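You operate a simulated robot arm through the tools that you are given. There is no shell and no other tool.

Carry out the task below with a simulated robot arm. There is one attempt and no reset: what you move stays moved.

TASK
Press the bubbles out of the film on the purple panel, wipe the strip, then slide both into their sleeves.
Fine: panel and strip lie in the tracks; wipe with the purple block and put it back. What is to be rubbed or washed off counts as gone when no trace of it is left.
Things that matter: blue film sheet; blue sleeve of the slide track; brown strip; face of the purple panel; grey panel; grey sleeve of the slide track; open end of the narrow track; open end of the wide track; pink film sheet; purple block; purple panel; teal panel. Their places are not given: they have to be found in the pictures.

Only the result counts: the job must be done as asked and must still hold three seconds after the hand-in. Knocking over, shifting, dropping, spilling or breaking anything else fails it.

THE ROBOT
A 7-joint arm with a two-finger parallel gripper, fixed in place. Base frame: the origin is on the floor under the middle of its stand, x ahead of it, y to its left, z up. Units: m, degrees, N and s.
With the tool pointing down near the work surface it reaches from about 0.44 to 0.92 m from the base axis. Its first joint turns from -143.0 to 143.0 degrees. Payload 3 kg.
The TCP is the grasp point between the finger pads, 0.03 m short of the fingertips. In the tool frame z runs along the fingers and y along their closing line. The gripper opens to 0.094 m. The fingers are 0.028 m wide and 0.01 m thick; the gripper's body (0.05 by 0.096 m) begins 0.055 m behind the TCP.
Orientation is that of the tool frame in the base frame, as a unit quaternion [w, x, y, z]. With the fingers straight down and closing along the base's y, the tool's x points along the base's -x, its y along +y and its z along -z.

THE INTERFACE
- The arm moves only by the tool servo_tool. Its argument "deltas" is a list of rows, each a list of 7 numbers: the shift along the base's x, y, z in mm, then the turn, a rotation vector about the base's x, y, z in degrees, then the closure in counts, from 0 (fully open) to 255 (shut). In form: [[tx, ty, tz, rx, ry, rz, jaw], ...]. A call has 1 to 20 rows; each row is the pose to reach, as a shift and turn from the pose commanded when the call began. Each row takes 0.2 s and may step no farther than 0.05 m and 8.6 degrees from the row before; otherwise, or with a gripper value out of range, the whole call is refused. A pose out of reach is approached as far as the arm can. The call stops where the force on the tool passes 50 N (or 10 N more than at its start, if that is more) or the arm is blocked; 0.2 s more then pass. The fingers move at their own pace (about 0.072 m/s each) and stop on an object; they squeeze with about 41 N. The grip force told is the motor's: it shows also when the fingers shut on nothing. Time passes only in rows, and 0.2 s behind the last, so rows that repeat a pose let the fingers close. It gives the time, the measured TCP pose, the force on the tool (base axes), the opening and the grip force at its end, in the units of the frame above (readings bear some noise), with the torque about the TCP (base axes, N m) and any sound that the robot's microphone picked up, and new pictures: "show" is both (left out), scene, wrist or none.
- Cameras (640 x 400 px; columns grow to the right, rows downward): "scene" is fixed at [0.0489, -0.5002, 1.3883]; the picture's right is [0.85, -0.52, 0.00], its down [-0.16, -0.26, -0.95] and it looks along [0.49, 0.81, -0.31] (base axes); focal length 317 px, centre (320, 200). "wrist" rides on the gripper at [0.076, 0.014, -0.103] in the tool frame; the picture's right is [-0.18, 0.98, 0.00], its down [-0.75, -0.14, -0.64] and it looks along [-0.63, -0.12, 0.77] (tool axes); focal length 243 px, centre (320, 200).
- point_at(camera, pixels): for up to 12 pixels [column, row] of the newest picture of that camera ("zoom" is the newest enlarged one), the place [x, y, z] in the base frame of the surface seen there, good to about 0.002 m. The clock stands still meanwhile.
- close_up(camera, box): a new picture of the part [left, top, right, bottom] of that camera's present view, enlarged. The clock stands still meanwhile.
- sign_off(): hands the job in; it is judged then, once.

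Unless the task says otherwise, let go and move clear before handing in.

The tools are called after "Call:" as name(argument=value, ...) on one line, values as JSON. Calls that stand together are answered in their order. servo_tool: Moves the arm, as the interface text tells. Its arguments: {"type":"object","properties":{"deltas":{"type":"array","items":{"type":"array","items":{"type":"number"}}},"show":{"type":"string","enum":["both","scene","wrist","none"]}},"required":["deltas"]} The other tools are called the same way: point_at (camera, pixels) gives the place of the surface under pixels of a picture; close_up (camera, box) takes an enlarged picture of a part of a camera's view; sign_off () hands the job in.

At the start:

```text
clock: 0.0
position: [0.4403, 0.5458, 1.0909]
tcp_rot: [0.0, 0.0, 1.0, 0.0]
ft_force: [-0.6, -0.4, -0.3]
wrist_torque: [0.0, -0.02, 0.02]
width: 0.0942
grasp_force: 0.1
```

scene: 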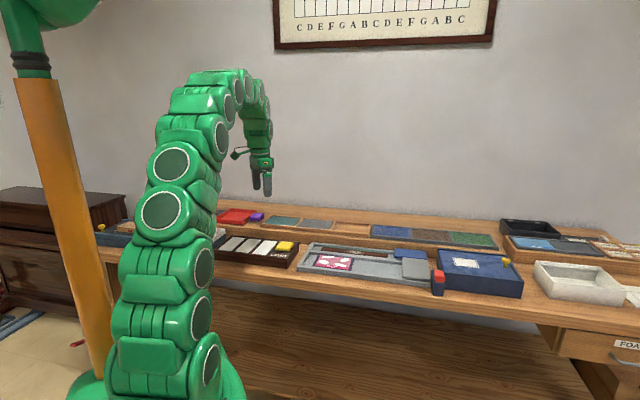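
wrist: 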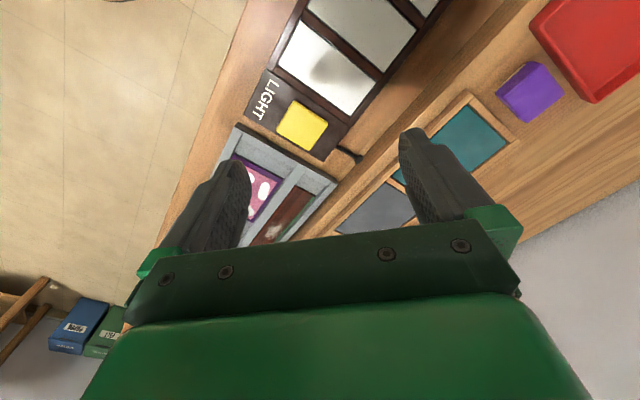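

The scene picture shows the bench with the grey slide track around (370,262), a pink-spotted purple panel near (333,263), and a purple block near (257,216). I'll take close-ups to see the details.

Call:
close_up(camera="scene", box=[280, 225, 460, 305])

Call:
close_up(camera="wrist", box=[200, 0, 640, 275])

```text
3.56 times, centred on (370, 265) of scene
```

zoom: 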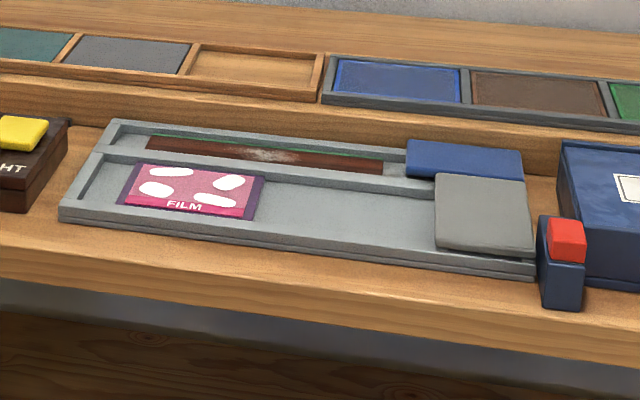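

```text
1.45 times, centred on (420, 138) of wrist
```

zoom: 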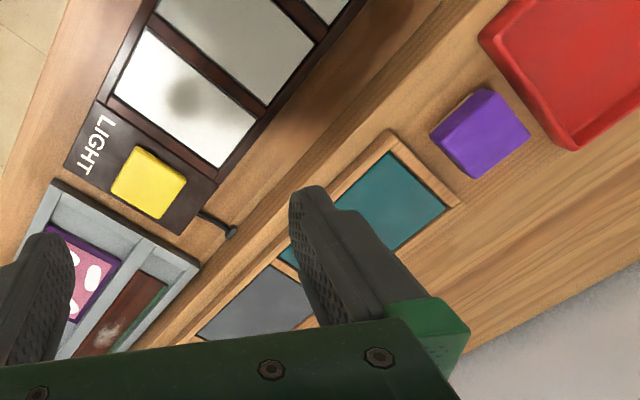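

The zoomed scene shows the wide track with the purple panel (four white bubbles), the narrow track with the brown stained strip, a blue sleeve and a grey sleeve. I'll measure the places of key points.

Call:
point_at(camera="scene", pixels=[[297, 267], [312, 243], [398, 253], [430, 258], [403, 278], [415, 268], [424, 298], [313, 281], [354, 285], [430, 300], [333, 263], [257, 217]])

Call:
close_up(camera="scene", box=[290, 240, 400, 290])

```text
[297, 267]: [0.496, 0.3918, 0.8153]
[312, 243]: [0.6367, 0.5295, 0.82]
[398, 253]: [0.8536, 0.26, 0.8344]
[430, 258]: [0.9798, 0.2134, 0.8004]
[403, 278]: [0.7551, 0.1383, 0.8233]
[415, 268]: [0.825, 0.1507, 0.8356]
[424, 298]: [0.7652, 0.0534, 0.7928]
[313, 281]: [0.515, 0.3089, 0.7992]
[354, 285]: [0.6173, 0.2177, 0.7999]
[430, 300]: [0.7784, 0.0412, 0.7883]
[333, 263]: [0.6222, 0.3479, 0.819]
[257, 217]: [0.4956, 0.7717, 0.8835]
```

```text
5.82 times, centred on (345, 265) of scene
```

zoom: 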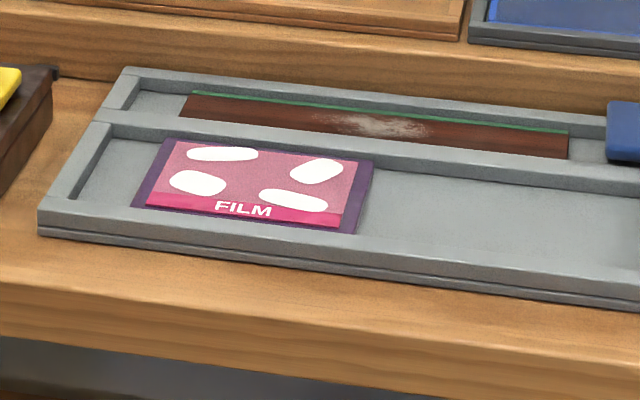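

The zoom shows film corners and strip ends clearly. I'll measure them.

Call:
point_at(camera="zoom", pixels=[[177, 143], [371, 162], [132, 205], [352, 232], [222, 154], [316, 170], [197, 183], [293, 201], [190, 105], [562, 147], [370, 125], [568, 134]])

Call:
point_at(camera="zoom", pixels=[[127, 68], [42, 228], [45, 205], [100, 125], [110, 128], [80, 200], [130, 105], [450, 160], [450, 210], [450, 250], [400, 90], [618, 150]])

```text
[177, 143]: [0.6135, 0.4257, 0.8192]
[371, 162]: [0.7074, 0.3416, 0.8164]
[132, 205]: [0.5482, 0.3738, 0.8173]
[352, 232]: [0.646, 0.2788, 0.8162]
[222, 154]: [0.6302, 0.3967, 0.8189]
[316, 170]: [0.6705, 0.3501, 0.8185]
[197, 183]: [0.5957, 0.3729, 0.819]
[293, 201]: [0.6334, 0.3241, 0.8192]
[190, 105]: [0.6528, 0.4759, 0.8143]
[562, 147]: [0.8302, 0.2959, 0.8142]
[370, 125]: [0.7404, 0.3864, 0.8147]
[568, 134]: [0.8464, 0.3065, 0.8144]
```

```text
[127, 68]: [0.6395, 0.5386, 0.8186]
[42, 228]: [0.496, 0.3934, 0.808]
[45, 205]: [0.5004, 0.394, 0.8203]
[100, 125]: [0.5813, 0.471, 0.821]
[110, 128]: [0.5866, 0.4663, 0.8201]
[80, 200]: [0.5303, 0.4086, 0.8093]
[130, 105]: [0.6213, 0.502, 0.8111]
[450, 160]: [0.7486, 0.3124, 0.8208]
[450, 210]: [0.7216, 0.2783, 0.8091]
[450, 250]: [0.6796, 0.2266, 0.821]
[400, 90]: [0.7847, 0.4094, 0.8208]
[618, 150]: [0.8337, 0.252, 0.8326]
```

The track runs roughly along (0.73,-0.69), the panel top is at z≈0.8165 and rails at z≈0.8205. I'll move the arm sideways to look down on the track with the wrist camera.

Call:
servo_tool(deltas=[[0, -40, 0, 0, 0, 0, 0], [0, -80, 0, 0, 0, 0, 0], [0, -120, 0, 0, 0, 0, 0], [0, -160, -10, 0, 0, 0, 0], [0, -190, -30, 0, 0, 0, 0], [0, -190, -30, 0, 0, 0, 0]], show="both")

```text
clock: 1.4
position: [0.4425, 0.3535, 1.0639]
tcp_rot: [0.0, 0.0, 1.0, 0.0]
ft_force: [-0.8, -0.3, 0.4]
wrist_torque: [-0.03, -0.02, 0.01]
width: 0.0938
grasp_force: 0.0
```

scene: 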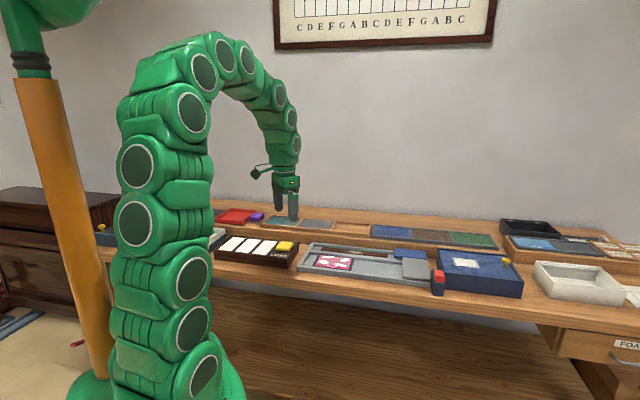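
wrist: 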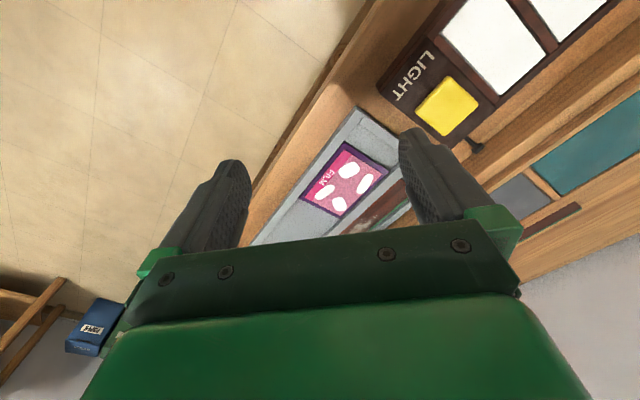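

The wrist camera sees the panel but the gripper body covers the rest. I'll move over the track and yaw about -43° so the camera looks along the track.

Call:
servo_tool(deltas=[[40, 4, 0, 0, 0, -7.2, 0], [80, 8, 0, 0, 0, -14.4, 0], [120, 12, 0, 0, 0, -21.6, 0], [160, 16, 0, 0, 0, -28.8, 0], [195, 20, 0, 0, 0, -36, 0], [226, 20, 0, 0, 0, -43.3, 0], [226, 20, 0, 0, 0, -43.3, 0]], show="both")

```text
clock: 3.0
position: [0.6672, 0.3773, 1.0601]
tcp_rot: [0.0, 0.37, 0.929, -0.001]
ft_force: [-0.3, -0.1, 0.6]
wrist_torque: [-0.02, -0.01, -0.02]
width: 0.0941
grasp_force: 0.0
```

scene: 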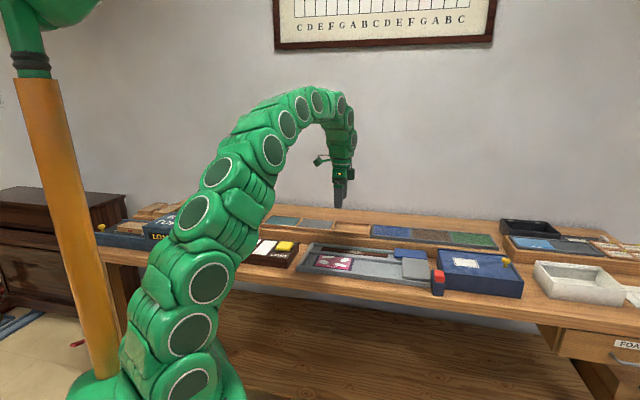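
wrist: 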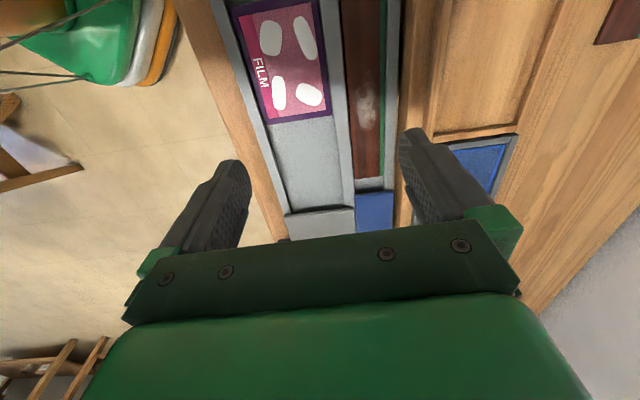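

Good view of the film (235-330, 0-120) and the strip (345-385, 0-185). I'll zoom in on both.

Call:
close_up(camera="wrist", box=[220, 0, 412, 120])

Call:
point_at(camera="wrist", pixels=[[271, 125], [328, 113], [238, 10], [318, 3], [270, 40], [304, 38], [279, 94], [310, 95], [290, 212], [352, 206], [357, 190], [392, 191]])

Call:
point_at(camera="wrist", pixels=[[345, 10], [379, 10], [353, 178], [381, 178], [367, 110], [335, 60], [342, 60], [384, 60], [392, 60], [386, 182], [300, 170], [375, 195]])

```text
3.33 times, centred on (316, 60) of wrist
```

zoom: 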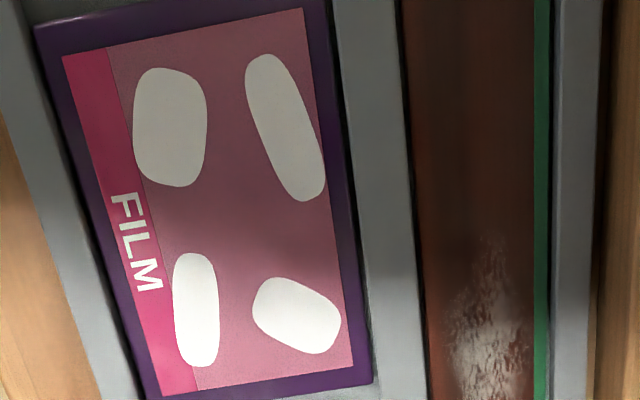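

```text
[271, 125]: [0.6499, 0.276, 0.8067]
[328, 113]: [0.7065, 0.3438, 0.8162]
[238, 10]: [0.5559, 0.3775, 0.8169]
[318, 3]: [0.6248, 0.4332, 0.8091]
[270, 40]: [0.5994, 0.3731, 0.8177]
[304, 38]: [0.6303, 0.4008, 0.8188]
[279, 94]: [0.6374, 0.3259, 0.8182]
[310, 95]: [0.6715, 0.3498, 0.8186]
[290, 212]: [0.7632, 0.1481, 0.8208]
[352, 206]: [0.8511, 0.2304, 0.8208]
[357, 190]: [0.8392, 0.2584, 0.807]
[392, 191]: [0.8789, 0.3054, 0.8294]
```

```text
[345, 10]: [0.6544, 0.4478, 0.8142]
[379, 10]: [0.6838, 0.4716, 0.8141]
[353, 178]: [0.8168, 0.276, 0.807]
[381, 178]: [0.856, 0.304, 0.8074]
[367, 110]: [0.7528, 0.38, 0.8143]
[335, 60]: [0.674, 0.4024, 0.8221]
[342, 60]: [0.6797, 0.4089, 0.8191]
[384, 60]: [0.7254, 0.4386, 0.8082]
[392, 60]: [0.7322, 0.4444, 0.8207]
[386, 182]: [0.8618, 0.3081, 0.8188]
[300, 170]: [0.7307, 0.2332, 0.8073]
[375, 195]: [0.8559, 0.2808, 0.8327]
```

Track direction is confirmed at -43.3° and both channels are measured; the whitish smear on the strip sits around (367,110). I'll move along the track to look at the sleeves.

Call:
servo_tool(deltas=[[36, -34, 0, 0, 0, 0, 0], [72, -68, 0, 0, 0, 0, 0], [109, -103, 0, 0, 0, 0, 0], [145, -137, 0, 0, 0, 0, 0], [145, -137, 0, 0, 0, 0, 0]], show="wrist")

Call:
close_up(camera="wrist", box=[200, 0, 440, 150])

```text
refused: row 3 steps farther than a row can; nothing moved
```

```text
2.67 times, centred on (320, 75) of wrist
```

zoom: 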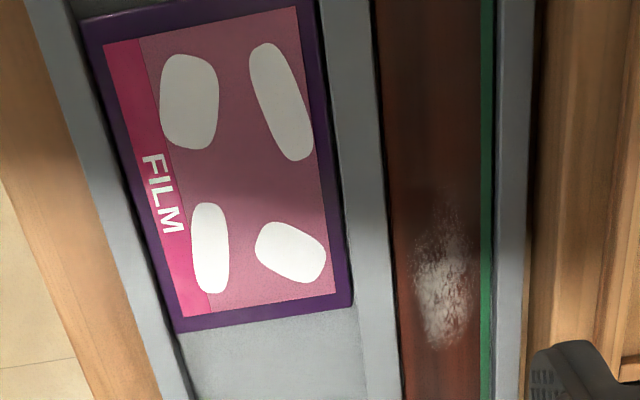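

The call was refused because a row stepped over 50 mm; I'll repeat with shorter steps.

Call:
servo_tool(deltas=[[30, -28, 0, 0, 0, 0, 0], [60, -56, 0, 0, 0, 0, 0], [90, -84, 0, 0, 0, 0, 0], [120, -112, 0, 0, 0, 0, 0], [145, -137, 0, 0, 0, 0, 0], [145, -137, 0, 0, 0, 0, 0]], show="wrist")

Call:
close_up(camera="wrist", box=[200, 0, 440, 150])

```text
clock: 4.4
position: [0.8123, 0.2396, 1.0616]
tcp_rot: [0.0, 0.369, 0.929, 0.0]
ft_force: [0.3, 0.1, -0.4]
wrist_torque: [-0.02, 0.02, -0.01]
width: 0.0939
grasp_force: 0.0
```

wrist: 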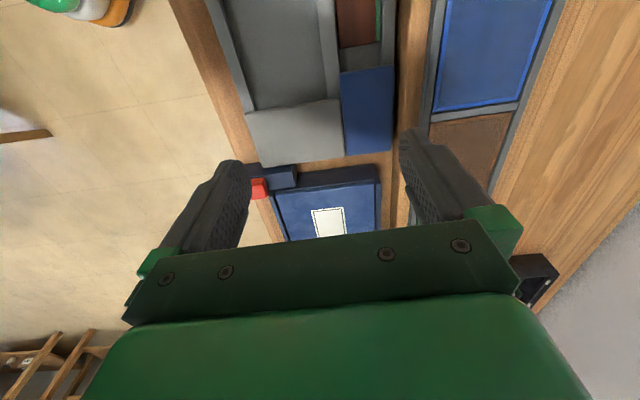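

```text
2.67 times, centred on (320, 75) of wrist
```

zoom: 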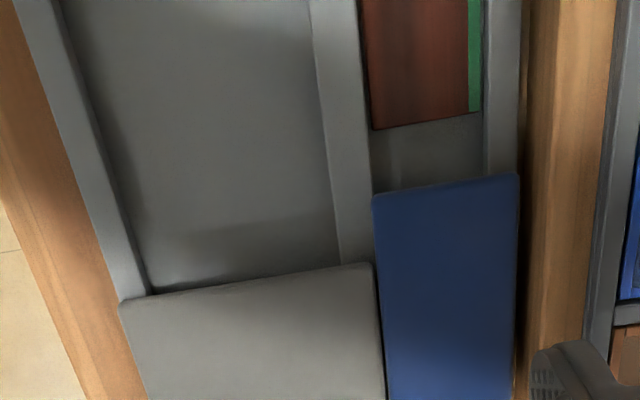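

Call:
point_at(camera="wrist", pixels=[[248, 116], [338, 102], [260, 164], [342, 156], [342, 76], [392, 68], [348, 152], [393, 150], [300, 172], [340, 162], [300, 166], [370, 156]])

Call:
point_at(camera="zoom", pixels=[[375, 127], [476, 110], [150, 288], [120, 300], [370, 266], [376, 195], [515, 176], [360, 60], [368, 60], [478, 60], [487, 60], [300, 100]])

Call:
close_up(camera="wrist", box=[230, 90, 422, 210])

```text
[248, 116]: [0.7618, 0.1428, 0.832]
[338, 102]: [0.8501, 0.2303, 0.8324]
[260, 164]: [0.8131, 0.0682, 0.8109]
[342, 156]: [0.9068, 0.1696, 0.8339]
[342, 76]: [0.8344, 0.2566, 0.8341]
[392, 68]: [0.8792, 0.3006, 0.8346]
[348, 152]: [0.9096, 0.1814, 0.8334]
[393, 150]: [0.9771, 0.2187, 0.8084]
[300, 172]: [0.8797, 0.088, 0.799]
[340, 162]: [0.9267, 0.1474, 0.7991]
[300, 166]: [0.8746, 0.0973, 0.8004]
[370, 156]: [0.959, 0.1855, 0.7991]
```

```text
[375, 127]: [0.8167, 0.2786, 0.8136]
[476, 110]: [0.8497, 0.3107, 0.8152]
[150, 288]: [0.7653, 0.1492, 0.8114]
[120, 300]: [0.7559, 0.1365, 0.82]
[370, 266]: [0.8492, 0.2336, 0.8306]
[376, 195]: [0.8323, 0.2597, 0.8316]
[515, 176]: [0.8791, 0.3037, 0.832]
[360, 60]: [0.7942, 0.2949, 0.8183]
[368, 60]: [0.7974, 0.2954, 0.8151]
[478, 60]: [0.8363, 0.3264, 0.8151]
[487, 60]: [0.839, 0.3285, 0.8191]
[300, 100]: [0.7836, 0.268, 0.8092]
```

```text
3.33 times, centred on (326, 150) of wrist
```

zoom: 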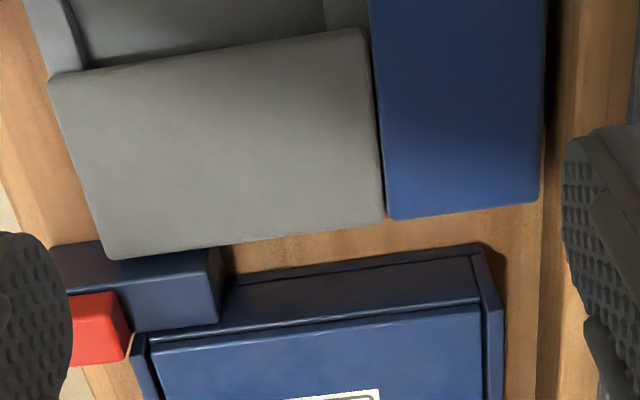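

The sleeves' tops lie at z≈0.833, starting at u≈0.457 (grey) and 0.432 (blue). I want to see the far ends of the sleeves in the scene camera.

Call:
close_up(camera="scene", box=[384, 235, 464, 285])

Call:
close_up(camera="scene", box=[360, 200, 640, 375])

```text
8.00 times, centred on (424, 260) of scene
```

zoom: 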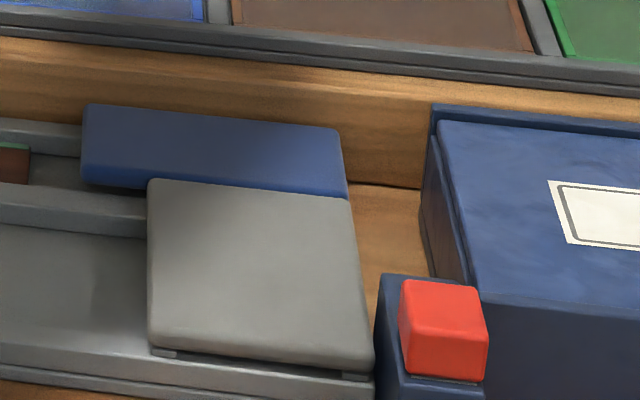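

```text
2.29 times, centred on (500, 288) of scene
```

zoom: 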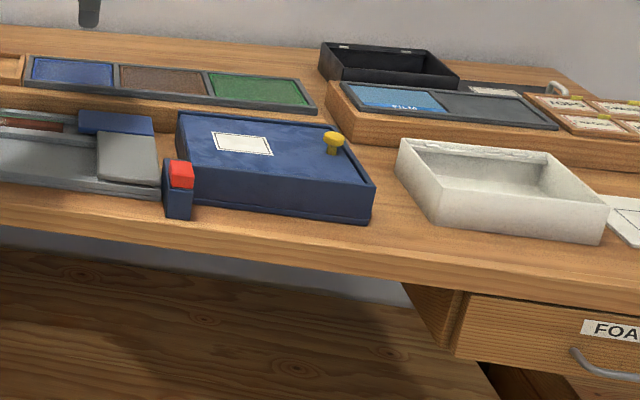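

The wrist view shows the grey sleeve (u 0.457–0.544) and blue sleeve (u 0.432–0.538), but not whether their far ends are open. I'll yaw the tool 180° so the camera can look back at the far ends.

Call:
servo_tool(deltas=[[0, 0, 0, 0, 0, 8.2, 0], [0, 0, 0, 0, 0, 16.4, 0], [0, 0, 0, 0, 0, 24.6, 0], [0, 0, 0, 0, 0, 32.8, 0], [0, 0, 0, 0, 0, 41, 0], [0, 0, 0, 0, 0, 49.2, 0], [0, 0, 0, 0, 0, 57.4, 0], [0, 0, 0, 0, 0, 65.6, 0], [0, 0, 0, 0, 0, 73.8, 0], [0, 0, 0, 0, 0, 82, 0], [0, 0, 0, 0, 0, 90, 0], [0, 0, 0, 0, 0, 90, 0]], show="wrist")

```text
clock: 7.0
position: [0.8119, 0.2394, 1.0605]
tcp_rot: [0.0, -0.397, 0.918, 0.0]
ft_force: [0.3, -0.4, -0.1]
wrist_torque: [0.01, 0.02, 0.01]
width: 0.0939
grasp_force: 0.0
```

wrist: 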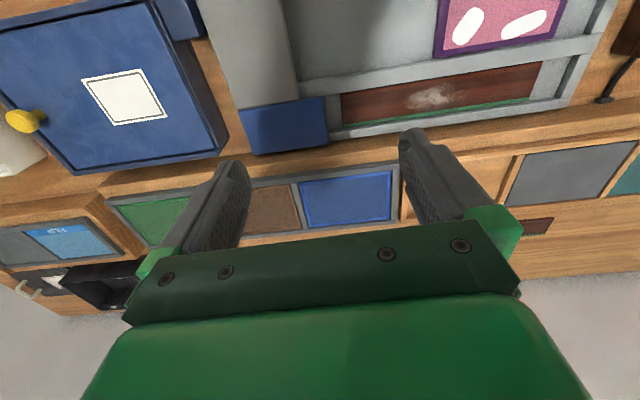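

The yaw works (track now runs across the top). I'll continue another 90° while shifting toward the sleeve end.

Call:
servo_tool(deltas=[[4, -5, -5, 0, 0, 8.2, 0], [8, -10, -10, 0, 0, 16.4, 0], [12, -15, -15, 0, 0, 24.6, 0], [16, -20, -20, 0, 0, 32.8, 0], [20, -25, -25, 0, 0, 41, 0], [24, -30, -30, 0, 0, 49.2, 0], [28, -35, -35, 0, 0, 57.4, 0], [32, -40, -40, 0, 0, 65.6, 0], [36, -45, -45, 0, 0, 73.8, 0], [40, -50, -50, 0, 0, 82, 0], [44, -55, -50, 0, 0, 90, 0], [44, -55, -50, 0, 0, 90, 0]], show="wrist")

```text
clock: 9.6
position: [0.856, 0.1836, 1.0122]
tcp_rot: [0.0, 0.93, -0.368, 0.0]
ft_force: [0.5, 0.0, 0.6]
wrist_torque: [0.0, 0.0, -0.03]
width: 0.0939
grasp_force: 0.0
```

wrist: 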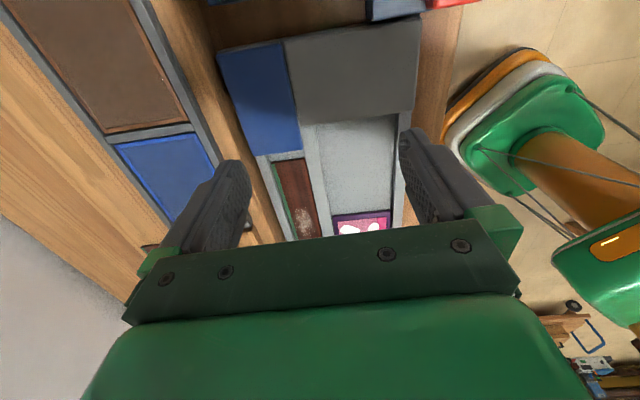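

The sleeve far edges are at rows 30–55. I'll tilt the tool about the cross-track axis so the camera looks more level at the far ends.

Call:
servo_tool(deltas=[[4, -4, -10, 5.5, 5.8, 0, 0], [8, -8, -30, 11, 11.6, 0, 0], [11, -11, -50, 16.5, 17.5, 0, 0], [14, -14, -60, 20.6, 21.8, 0, 0], [14, -14, -60, 20.6, 21.8, 0, 0]], show="wrist")

Call:
close_up(camera="wrist", box=[200, 0, 456, 160])

```text
clock: 10.8
position: [0.8116, 0.1803, 0.9315]
tcp_rot: [-0.081, 0.907, -0.36, -0.203]
ft_force: [-0.9, -0.1, 0.6]
wrist_torque: [-0.02, -0.02, -0.03]
width: 0.0943
grasp_force: 0.1
out of reach, approached as far as the arm can: row 1, 2, 3, 4, 5
```

wrist: 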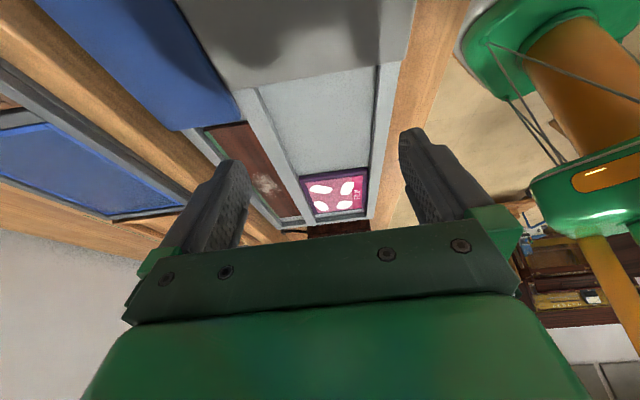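

```text
2.50 times, centred on (328, 80) of wrist
```

zoom: 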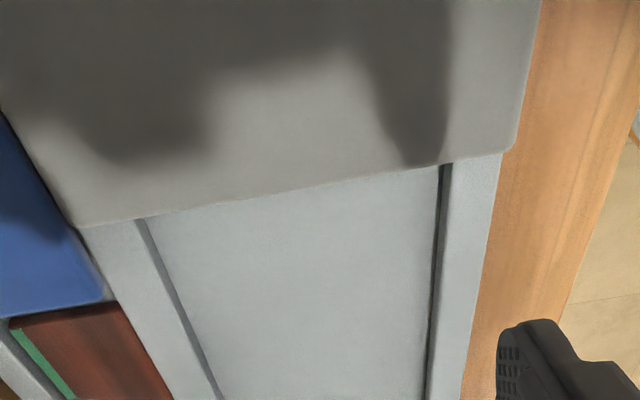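

The tilt was out of reach and did not help. I'll undo the tilt and zoom in from the upright pose instead.

Call:
servo_tool(deltas=[[-3, 3, 15, -5.2, -5.5, 0, 0], [-7, 7, 30, -10.3, -10.9, 0, 0], [-10, 10, 45, -15.5, -16.3, 0, 0], [-14, 14, 60, -20.6, -21.8, 0, 0], [-14, 14, 60, -20.6, -21.8, 0, 0]], show="wrist")

Call:
close_up(camera="wrist", box=[210, 0, 450, 150])

```text
clock: 12.0
position: [0.7962, 0.1901, 0.993]
tcp_rot: [0.017, 0.928, -0.369, 0.04]
ft_force: [-0.2, -0.1, -0.3]
wrist_torque: [0.0, 0.03, 0.01]
width: 0.094
grasp_force: 0.2
```

wrist: 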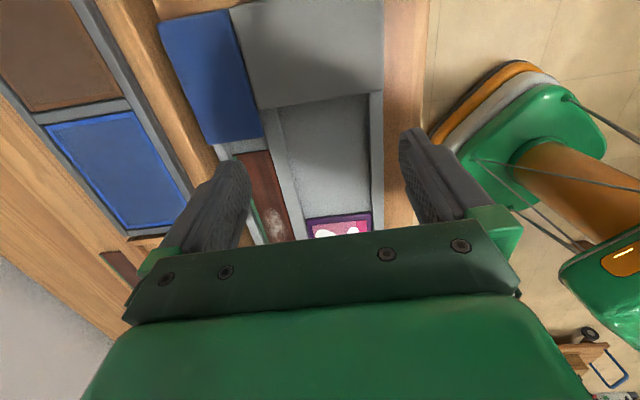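

```text
2.67 times, centred on (330, 75) of wrist
```

zoom: 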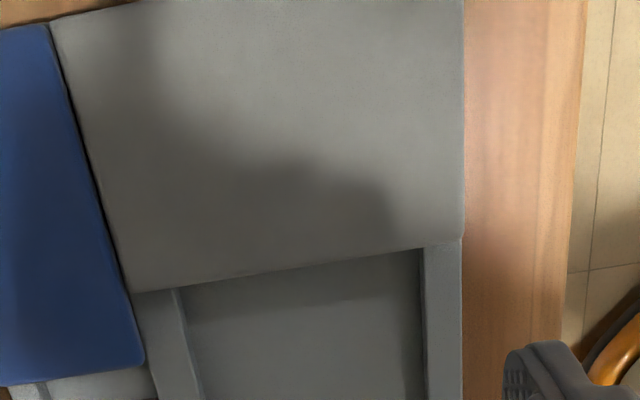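

The tool is now about 5° over-corrected. I'll fix that and move further along to see the sleeve ends.

Call:
servo_tool(deltas=[[30, -12, -5, 3.4, 3.6, 0, 0], [55, -24, -10, 3.4, 3.6, 0, 0], [79, -35, -13, 3.4, 3.6, 0, 0], [79, -35, -13, 3.4, 3.6, 0, 0]], show="wrist")

Call:
close_up(camera="wrist", box=[180, 0, 436, 160])

```text
clock: 13.0
position: [0.8759, 0.1551, 0.9792]
tcp_rot: [-0.001, 0.93, -0.369, -0.001]
ft_force: [0.5, -0.1, 0.0]
wrist_torque: [-0.03, 0.0, 0.01]
width: 0.094
grasp_force: 0.0
```

wrist: 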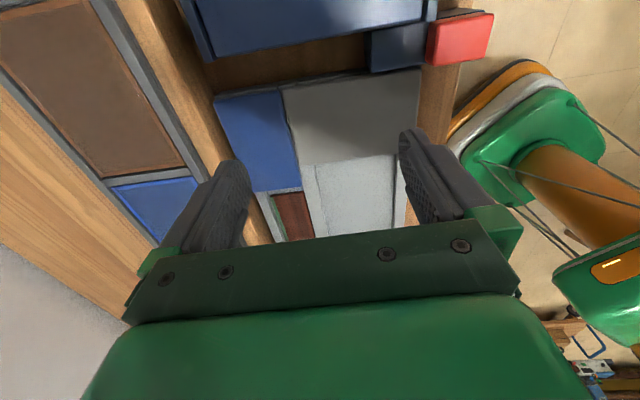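

```text
2.50 times, centred on (308, 80) of wrist
```

zoom: 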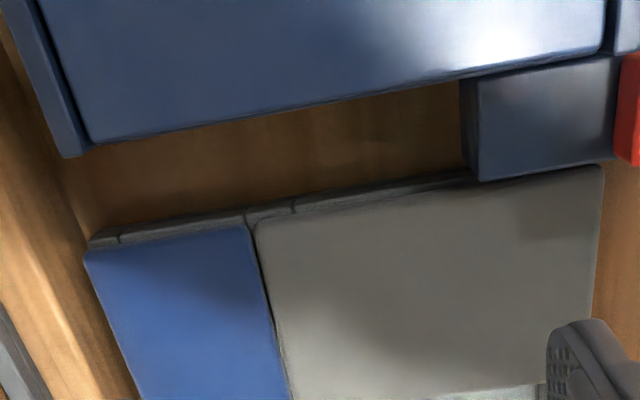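

The track's far end face is now visible just beyond the sleeves (rows 70–100). I'll zoom in tight.

Call:
close_up(camera="wrist", box=[205, 60, 301, 120])

Call:
close_up(camera="wrist", box=[280, 50, 376, 110])

```text
6.67 times, centred on (253, 90) of wrist
```

zoom: 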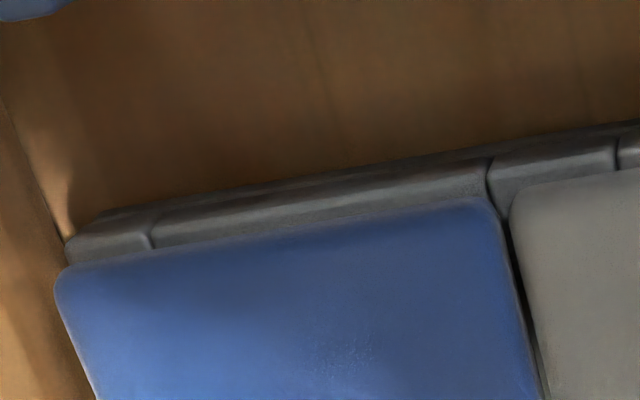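

```text
6.67 times, centred on (328, 80) of wrist
```

zoom: 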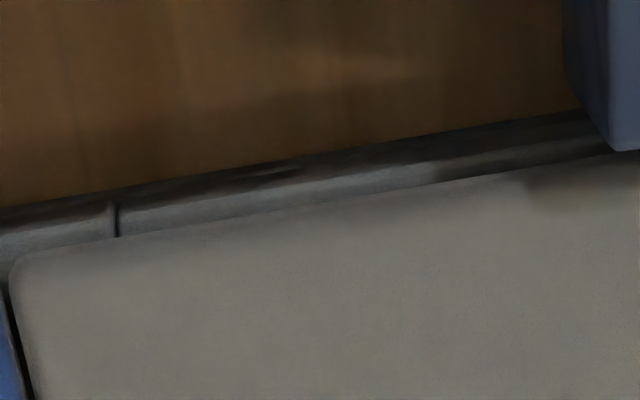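

There appears to be an end piece between the rails at the far end. I'll measure its height and position.

Call:
point_at(camera="wrist", pixels=[[240, 93], [255, 90], [268, 87], [221, 96], [285, 84], [310, 80], [330, 76], [260, 82], [320, 85], [360, 90]])

Call:
point_at(camera="zoom", pixels=[[60, 225], [112, 215], [119, 225], [200, 200], [300, 180], [400, 170], [500, 150], [30, 280], [300, 260]])

```text
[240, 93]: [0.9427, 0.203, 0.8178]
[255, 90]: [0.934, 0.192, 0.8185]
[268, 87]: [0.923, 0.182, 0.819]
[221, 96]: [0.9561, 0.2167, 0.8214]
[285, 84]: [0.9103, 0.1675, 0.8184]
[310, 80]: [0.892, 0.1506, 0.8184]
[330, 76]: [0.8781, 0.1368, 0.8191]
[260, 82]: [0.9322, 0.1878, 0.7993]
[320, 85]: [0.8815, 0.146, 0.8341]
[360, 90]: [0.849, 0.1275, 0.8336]
```

```text
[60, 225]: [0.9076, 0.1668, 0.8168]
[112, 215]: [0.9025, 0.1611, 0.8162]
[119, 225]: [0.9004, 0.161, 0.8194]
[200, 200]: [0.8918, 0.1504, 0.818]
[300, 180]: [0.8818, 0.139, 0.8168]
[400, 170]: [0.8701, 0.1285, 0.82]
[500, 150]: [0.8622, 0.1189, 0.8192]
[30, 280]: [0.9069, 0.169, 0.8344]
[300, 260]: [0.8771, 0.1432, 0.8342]
```

The tracks end in low stop walls (z≈0.819) at u≈0.546, so pushing until contact is safe. Next I'll move over the film and close the fingers to make a pressing tool.

Call:
servo_tool(deltas=[[-30, 26, 0, 0, 0, 0, 100], [-60, 52, 0, 0, 0, 0, 255], [-90, 78, 0, 0, 0, 0, 255], [-120, 104, 0, 0, 0, 0, 255], [-150, 130, 0, 0, 0, 0, 255], [-180, 156, 0, 0, 0, 0, 255], [-210, 182, -10, 0, 0, 0, 255], [-241, 208.7, -30, 0, 0, 0, 255], [-241, 208.7, -30, 0, 0, 0, 255]], show="wrist")

Call:
close_up(camera="wrist", box=[200, 60, 440, 210])

```text
clock: 15.0
position: [0.6293, 0.366, 0.9501]
tcp_rot: [0.0, 0.93, -0.369, 0.001]
ft_force: [-0.6, -0.2, 0.3]
wrist_torque: [0.01, 0.02, 0.02]
width: 0.0
grasp_force: 32.8
```

wrist: 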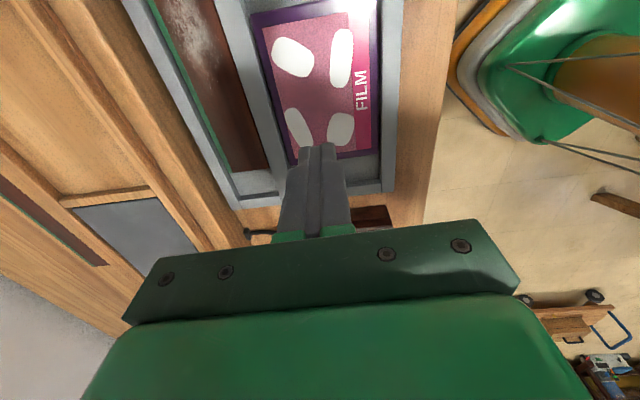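

```text
2.67 times, centred on (320, 135) of wrist
```

zoom: 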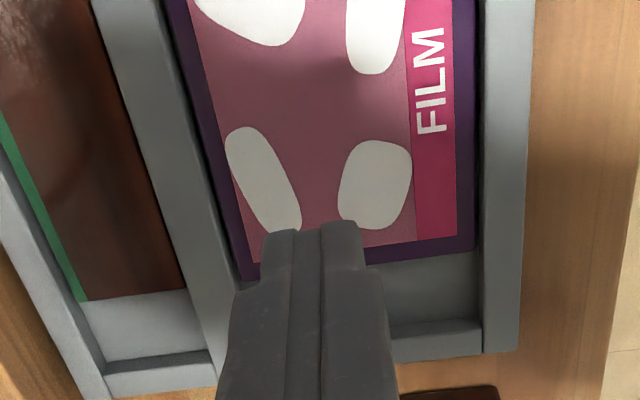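

Clear view: four bubbles at (291,57), (342,57), (298,127), (340,128), and the left ends have walls. I'll measure the bubble extents and panel corners precisely.

Call:
point_at(camera="wrist", pixels=[[291, 57], [342, 57], [298, 127], [340, 128], [342, 30], [342, 84], [288, 110], [308, 146], [274, 45], [308, 70], [347, 114], [333, 144]])

Call:
point_at(camera="zoom", pixels=[[240, 278], [478, 250], [475, 347], [392, 330], [105, 358], [85, 300], [182, 288], [175, 340], [205, 340], [500, 200], [150, 150], [440, 205]])

```text
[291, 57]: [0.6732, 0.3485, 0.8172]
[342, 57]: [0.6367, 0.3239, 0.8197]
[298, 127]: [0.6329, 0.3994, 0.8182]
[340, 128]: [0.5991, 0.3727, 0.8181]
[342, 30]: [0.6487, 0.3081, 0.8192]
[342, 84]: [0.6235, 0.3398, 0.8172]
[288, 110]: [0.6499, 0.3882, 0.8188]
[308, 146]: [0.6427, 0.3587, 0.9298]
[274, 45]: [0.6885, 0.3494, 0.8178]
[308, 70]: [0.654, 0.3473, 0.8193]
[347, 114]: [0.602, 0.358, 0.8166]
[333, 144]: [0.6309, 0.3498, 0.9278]
```

```text
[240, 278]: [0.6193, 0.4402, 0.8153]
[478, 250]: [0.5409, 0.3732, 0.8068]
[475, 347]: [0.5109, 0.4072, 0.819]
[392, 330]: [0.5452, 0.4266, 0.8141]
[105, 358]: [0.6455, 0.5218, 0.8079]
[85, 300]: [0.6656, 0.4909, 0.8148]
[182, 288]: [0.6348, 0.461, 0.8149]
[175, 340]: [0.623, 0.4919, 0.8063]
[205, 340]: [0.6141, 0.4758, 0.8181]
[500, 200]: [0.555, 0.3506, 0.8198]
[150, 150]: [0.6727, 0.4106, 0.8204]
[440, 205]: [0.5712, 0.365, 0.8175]
```

Bubble B4's centre is at (0.673,0.3485,0.818). I'll move the closed fingertips above it and lower to just above the film (fingertips are 30 mm below TCP).

Call:
servo_tool(deltas=[[22, -9, -20, 0, 0, 0, 255], [44, -17.5, -40, 0, 0, 0, 255], [44, -17.5, -70, 0, 0, 0, 255], [44, -17.5, -90, 0, 0, 0, 255], [44, -17.5, -95, 0, 0, 0, 255], [44, -17.5, -95, 0, 0, 0, 255]], show="wrist")

```text
clock: 16.4
position: [0.6749, 0.348, 0.8544]
tcp_rot: [0.0, 0.929, -0.369, -0.001]
ft_force: [0.3, 0.3, 0.2]
wrist_torque: [0.02, -0.01, -0.01]
width: 0.0
grasp_force: 32.7
```

wrist: 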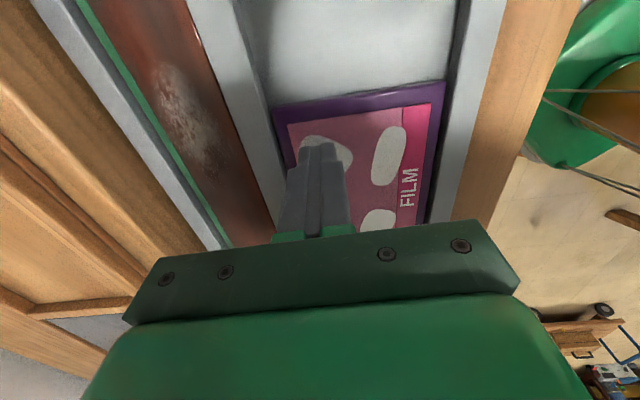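

The fingertips are ~5 mm above bubble B4. I'll lower in small steps to feel the contact force.

Call:
servo_tool(deltas=[[0, 0, -3, 0, 0, 0, 255], [0, 0, -5, 0, 0, 0, 255], [0, 0, -6.5, 0, 0, 0, 255], [0, 0, -6.5, 0, 0, 0, 255]], show="wrist")

```text
clock: 17.4
position: [0.6752, 0.3468, 0.8497]
tcp_rot: [0.0, 0.93, -0.368, 0.0]
ft_force: [0.4, 0.5, 0.4]
wrist_torque: [0.01, -0.03, 0.01]
width: 0.0
grasp_force: 33.1
```

wrist: 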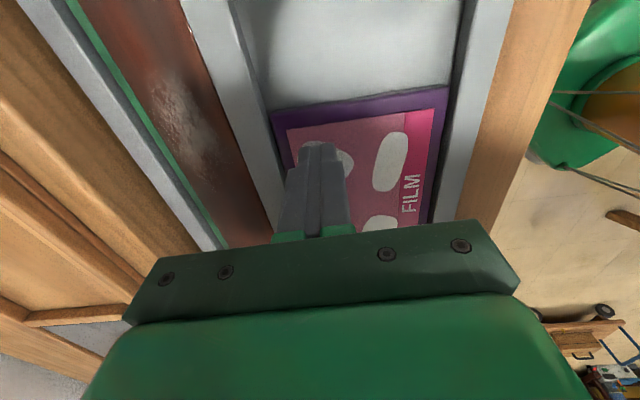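

No contact yet (force ≈0 at TCP z 0.8497). I'll lower a few mm more.

Call:
servo_tool(deltas=[[0, 0, -1, 0, 0, 0, 255], [0, 0, -2, 0, 0, 0, 255], [0, 0, -2, 0, 0, 0, 255]], show="none")

```text
clock: 18.2
position: [0.6754, 0.3483, 0.8464]
tcp_rot: [-0.001, 0.93, -0.369, 0.0]
ft_force: [-0.2, -0.1, 12.2]
wrist_torque: [-0.01, 0.04, -0.02]
width: 0.0
grasp_force: 33.4
```

Contact with about 12 N. I'll lift 40 mm and look at what that press did to bubble B4.

Call:
servo_tool(deltas=[[0, 0, 20, 0, 0, 0, 255], [20, -20, 50, 0, 0, 0, 255], [-10, 11, 70, 0, 0, 0, 255], [-20, 20, 70, 0, 0, 0, 255]], show="wrist")

Call:
close_up(camera="wrist", box=[220, 20, 412, 140])

```text
clock: 19.2
position: [0.6554, 0.3651, 0.9165]
tcp_rot: [0.0, 0.929, -0.369, -0.002]
ft_force: [0.4, -0.1, -0.1]
wrist_torque: [0.01, 0.0, 0.02]
width: 0.0
grasp_force: 33.1
```

wrist: 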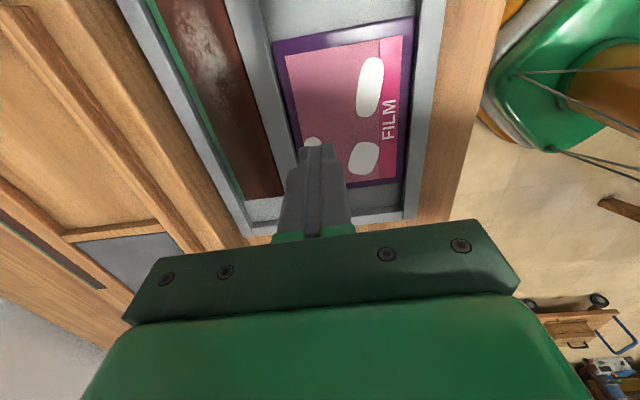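

```text
3.33 times, centred on (316, 80) of wrist
```

zoom: 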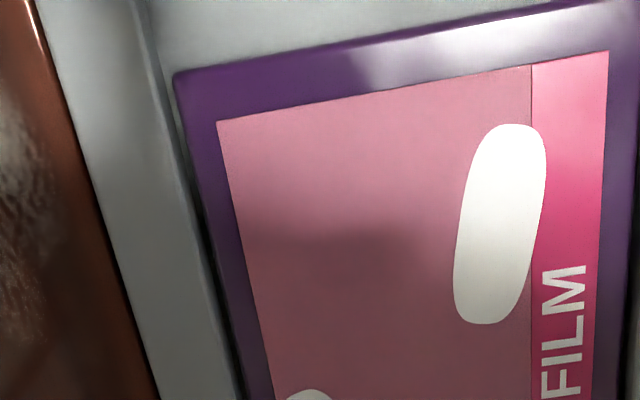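

One press removed bubble B4 completely. I'll now press B3 at (0.637,0.324) the same way.

Call:
servo_tool(deltas=[[-10, -22, -10, 0, 0, 0, 255], [-18.7, -42.6, -40, 0, 0, 0, 255], [-18.7, -42.6, -62, 0, 0, 0, 255], [-18.7, -42.6, -68, 0, 0, 0, 255], [-18.7, -42.6, -70, 0, 0, 0, 255], [-18.7, -42.6, -70.3, 0, 0, 0, 255]], show="none")

```text
clock: 20.6
position: [0.6374, 0.3233, 0.8472]
tcp_rot: [0.0, 0.93, -0.369, 0.0]
ft_force: [-7.2, -3.4, 23.1]
wrist_torque: [-0.07, 0.21, 0.02]
width: 0.0
grasp_force: 32.6
```

Contact at B3 with 23 N. I'll lift and press B2 at (0.633,0.399) next.

Call:
servo_tool(deltas=[[0, 0, 25, 0, 0, 0, 255], [-2, 38, 30, 0, 0, 0, 255], [-3.8, 75.5, 25, 0, 0, 0, 255], [-3.8, 75.5, 8, 0, 0, 0, 255], [-3.8, 75.5, 2.5, 0, 0, 0, 255], [-3.8, 75.5, 0.5, 0, 0, 0, 255], [-3.8, 75.5, 0.3, 0, 0, 0, 255]], show="none")

```text
clock: 22.2
position: [0.6341, 0.4003, 0.8479]
tcp_rot: [0.0, 0.929, -0.369, 0.0]
ft_force: [5.8, -3.0, 13.7]
wrist_torque: [-0.12, -0.16, 0.02]
width: 0.0
grasp_force: 33.0
```

Contact at B2 with about 14 N. I'll lift and press B1 at (0.599,0.373), then rise to look.

Call:
servo_tool(deltas=[[0, 0, 25, 0, 0, 0, 255], [-33.8, -26.7, 25, 0, 0, 0, 255], [-33.8, -26.7, 8, 0, 0, 0, 255], [-33.8, -26.7, 2, 0, 0, 0, 255], [-33.8, -26.7, 0, 0, 0, 0, 255], [-33.8, -26.7, -0.5, 0, 0, 0, 255]], show="none")

Call:
servo_tool(deltas=[[0, 0, 30, 0, 0, 0, 255], [0, 0, 70, 0, 0, 0, 255], [-20, 30, 100, 0, 0, 0, 255], [-40, 50, 100, 0, 0, 0, 255], [-40, 50, 100, 0, 0, 0, 255]], show="both")

Call:
close_up(camera="wrist", box=[220, 0, 412, 120])

Call:
close_up(camera="scene", box=[290, 240, 400, 290])

```text
clock: 23.6
position: [0.6007, 0.3725, 0.8472]
tcp_rot: [0.0, 0.93, -0.369, 0.0]
ft_force: [-2.6, -6.1, 11.4]
wrist_torque: [-0.16, 0.09, -0.02]
width: 0.0
grasp_force: 32.8
```

```text
clock: 24.8
position: [0.5556, 0.4216, 0.9476]
tcp_rot: [-0.001, 0.929, -0.37, -0.001]
ft_force: [-0.1, 0.4, 0.5]
wrist_torque: [0.01, 0.0, 0.02]
width: 0.0
grasp_force: 33.2
```

scene: 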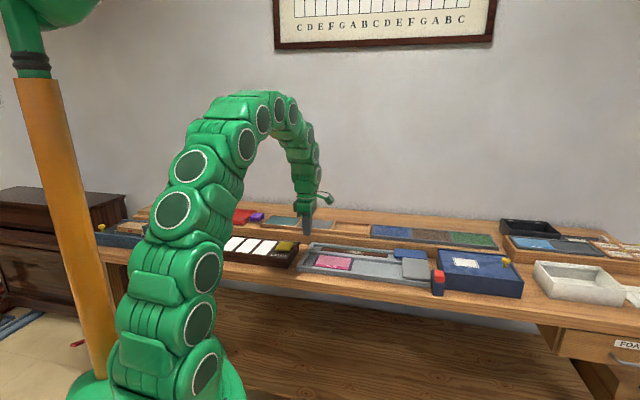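
wrist: 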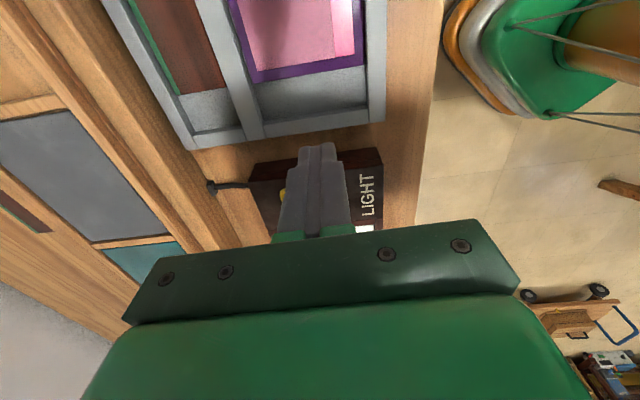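

```text
3.33 times, centred on (316, 60) of wrist
```

zoom: 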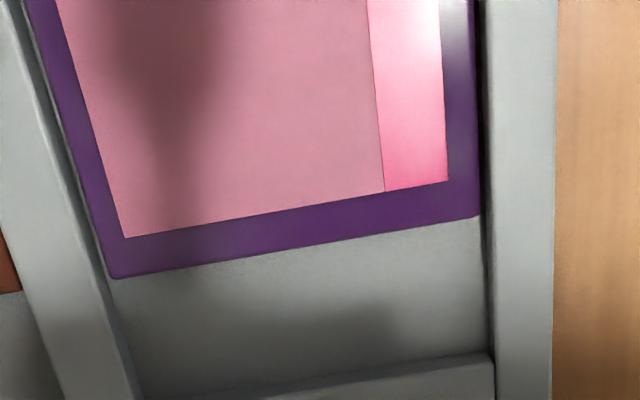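

```text
5.82 times, centred on (345, 265) of scene
```

zoom: 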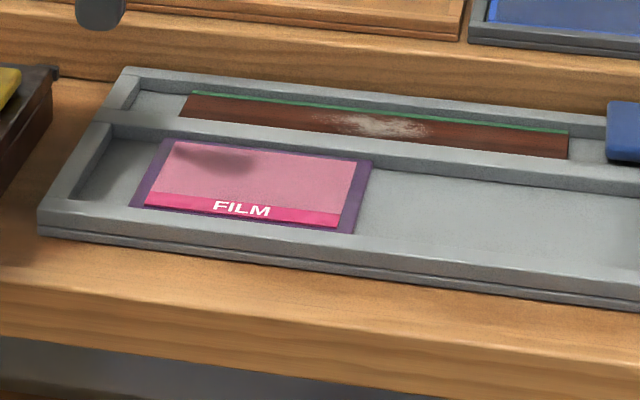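

All four bubbles are gone and the panel has not moved noticeably. Next I'll go look at the purple block near the red tray, turning the camera outward.

Call:
servo_tool(deltas=[[-10, 10, 10, 0, 0, -8, 255], [-25, 25, 30, 0, 0, -16, 200], [-40, 45, 50, 0, 0, -24, 100], [-60, 65, 70, 0, 0, -32, 0], [-80, 85, 90, 0, 0, -40, 0], [-100, 105, 100, 0, 0, -48, 0], [-120, 125, 100, 0, 0, -56, 0], [-140, 140, 100, 0, 0, -64, 0], [-155, 150, 100, 0, 0, -72, 0], [-165, 160, 100, 0, 0, -80, 0], [-165, 160, 100, 0, 0, -80, 0]], show="both")

```text
clock: 27.2
position: [0.3936, 0.5825, 1.0484]
tcp_rot: [0.0, -0.474, 0.88, 0.0]
ft_force: [0.5, 0.8, -0.2]
wrist_torque: [0.02, 0.03, -0.01]
width: 0.094
grasp_force: 0.0
```

scene: 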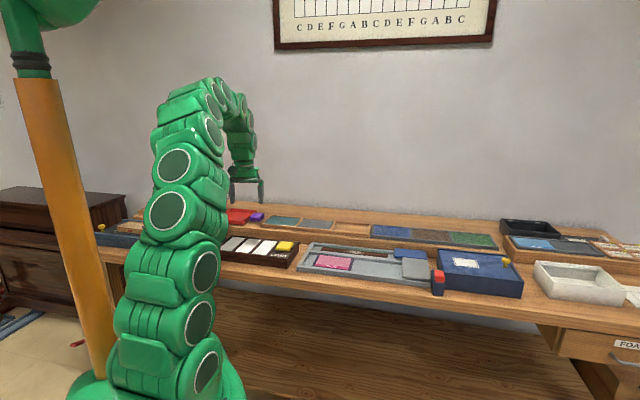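
wrist: 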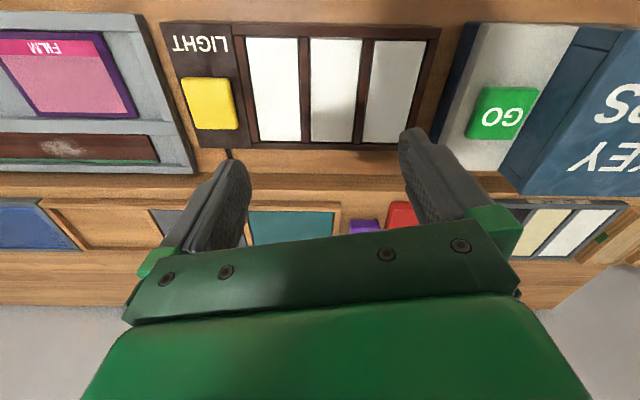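

The purple block is at (365,226), partly hidden. I'll move outward over it.

Call:
point_at(camera="wrist", pixels=[[365, 226], [352, 222], [378, 222]])

Call:
servo_tool(deltas=[[20, 30, 0, 0, 0, 0, 0], [40, 60, 0, 0, 0, 0, 0], [55, 90, 0, 0, 0, 0, 0], [65, 120, 0, 0, 0, 0, 0], [65, 120, 0, 0, 0, 0, 0]], show="wrist")

Call:
close_up(camera="wrist", box=[260, 40, 452, 160])

```text
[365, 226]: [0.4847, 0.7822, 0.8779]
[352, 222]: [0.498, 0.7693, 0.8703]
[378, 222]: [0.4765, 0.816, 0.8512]
```

```text
clock: 28.4
position: [0.4612, 0.7029, 1.0452]
tcp_rot: [0.001, -0.476, 0.88, 0.0]
ft_force: [0.5, 0.0, -0.4]
wrist_torque: [0.02, 0.02, 0.01]
width: 0.0941
grasp_force: 0.0
```

wrist: 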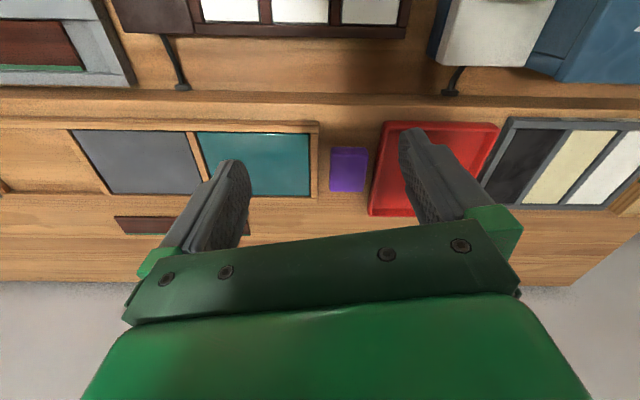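

```text
3.33 times, centred on (356, 100) of wrist
```

zoom: 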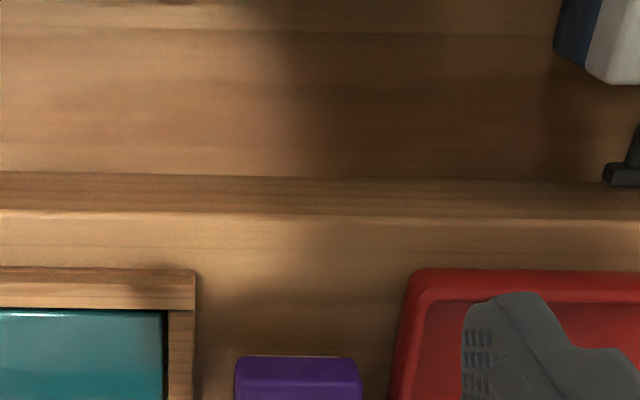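

The block is at (330–369, 147–192), standing between the tray frame and the red tray. I'll measure its corners.

Call:
close_up(camera="wrist", box=[300, 130, 396, 190])

Call:
close_up(camera="wrist", box=[300, 140, 396, 200])

Call:
point_at(camera="wrist", pixels=[[332, 149], [367, 149], [333, 157], [367, 157], [332, 189], [364, 190], [349, 170], [325, 170], [373, 170], [349, 140], [316, 160], [383, 130]])

```text
6.67 times, centred on (348, 160) of wrist
```

zoom: 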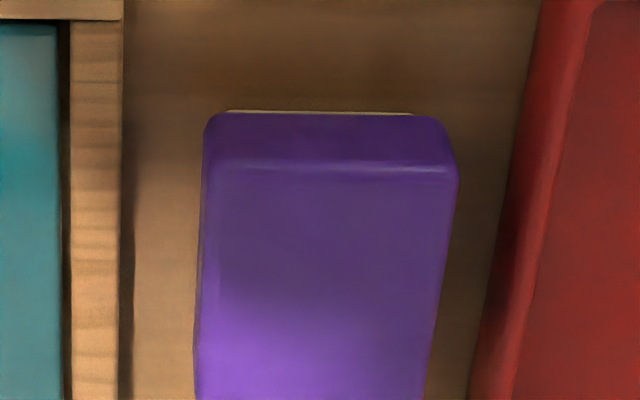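

```text
6.67 times, centred on (348, 170) of wrist
```

zoom: 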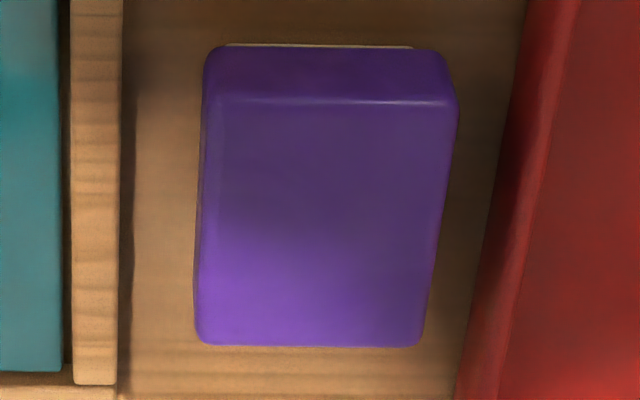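

```text
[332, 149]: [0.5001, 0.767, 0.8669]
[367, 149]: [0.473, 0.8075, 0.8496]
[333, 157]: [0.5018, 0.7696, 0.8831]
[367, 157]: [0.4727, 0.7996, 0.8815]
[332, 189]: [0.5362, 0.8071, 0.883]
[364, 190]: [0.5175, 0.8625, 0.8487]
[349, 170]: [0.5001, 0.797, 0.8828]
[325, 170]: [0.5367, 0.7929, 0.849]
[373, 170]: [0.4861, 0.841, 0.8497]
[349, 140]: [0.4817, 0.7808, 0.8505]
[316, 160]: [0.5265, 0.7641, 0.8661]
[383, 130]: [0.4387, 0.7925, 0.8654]
```

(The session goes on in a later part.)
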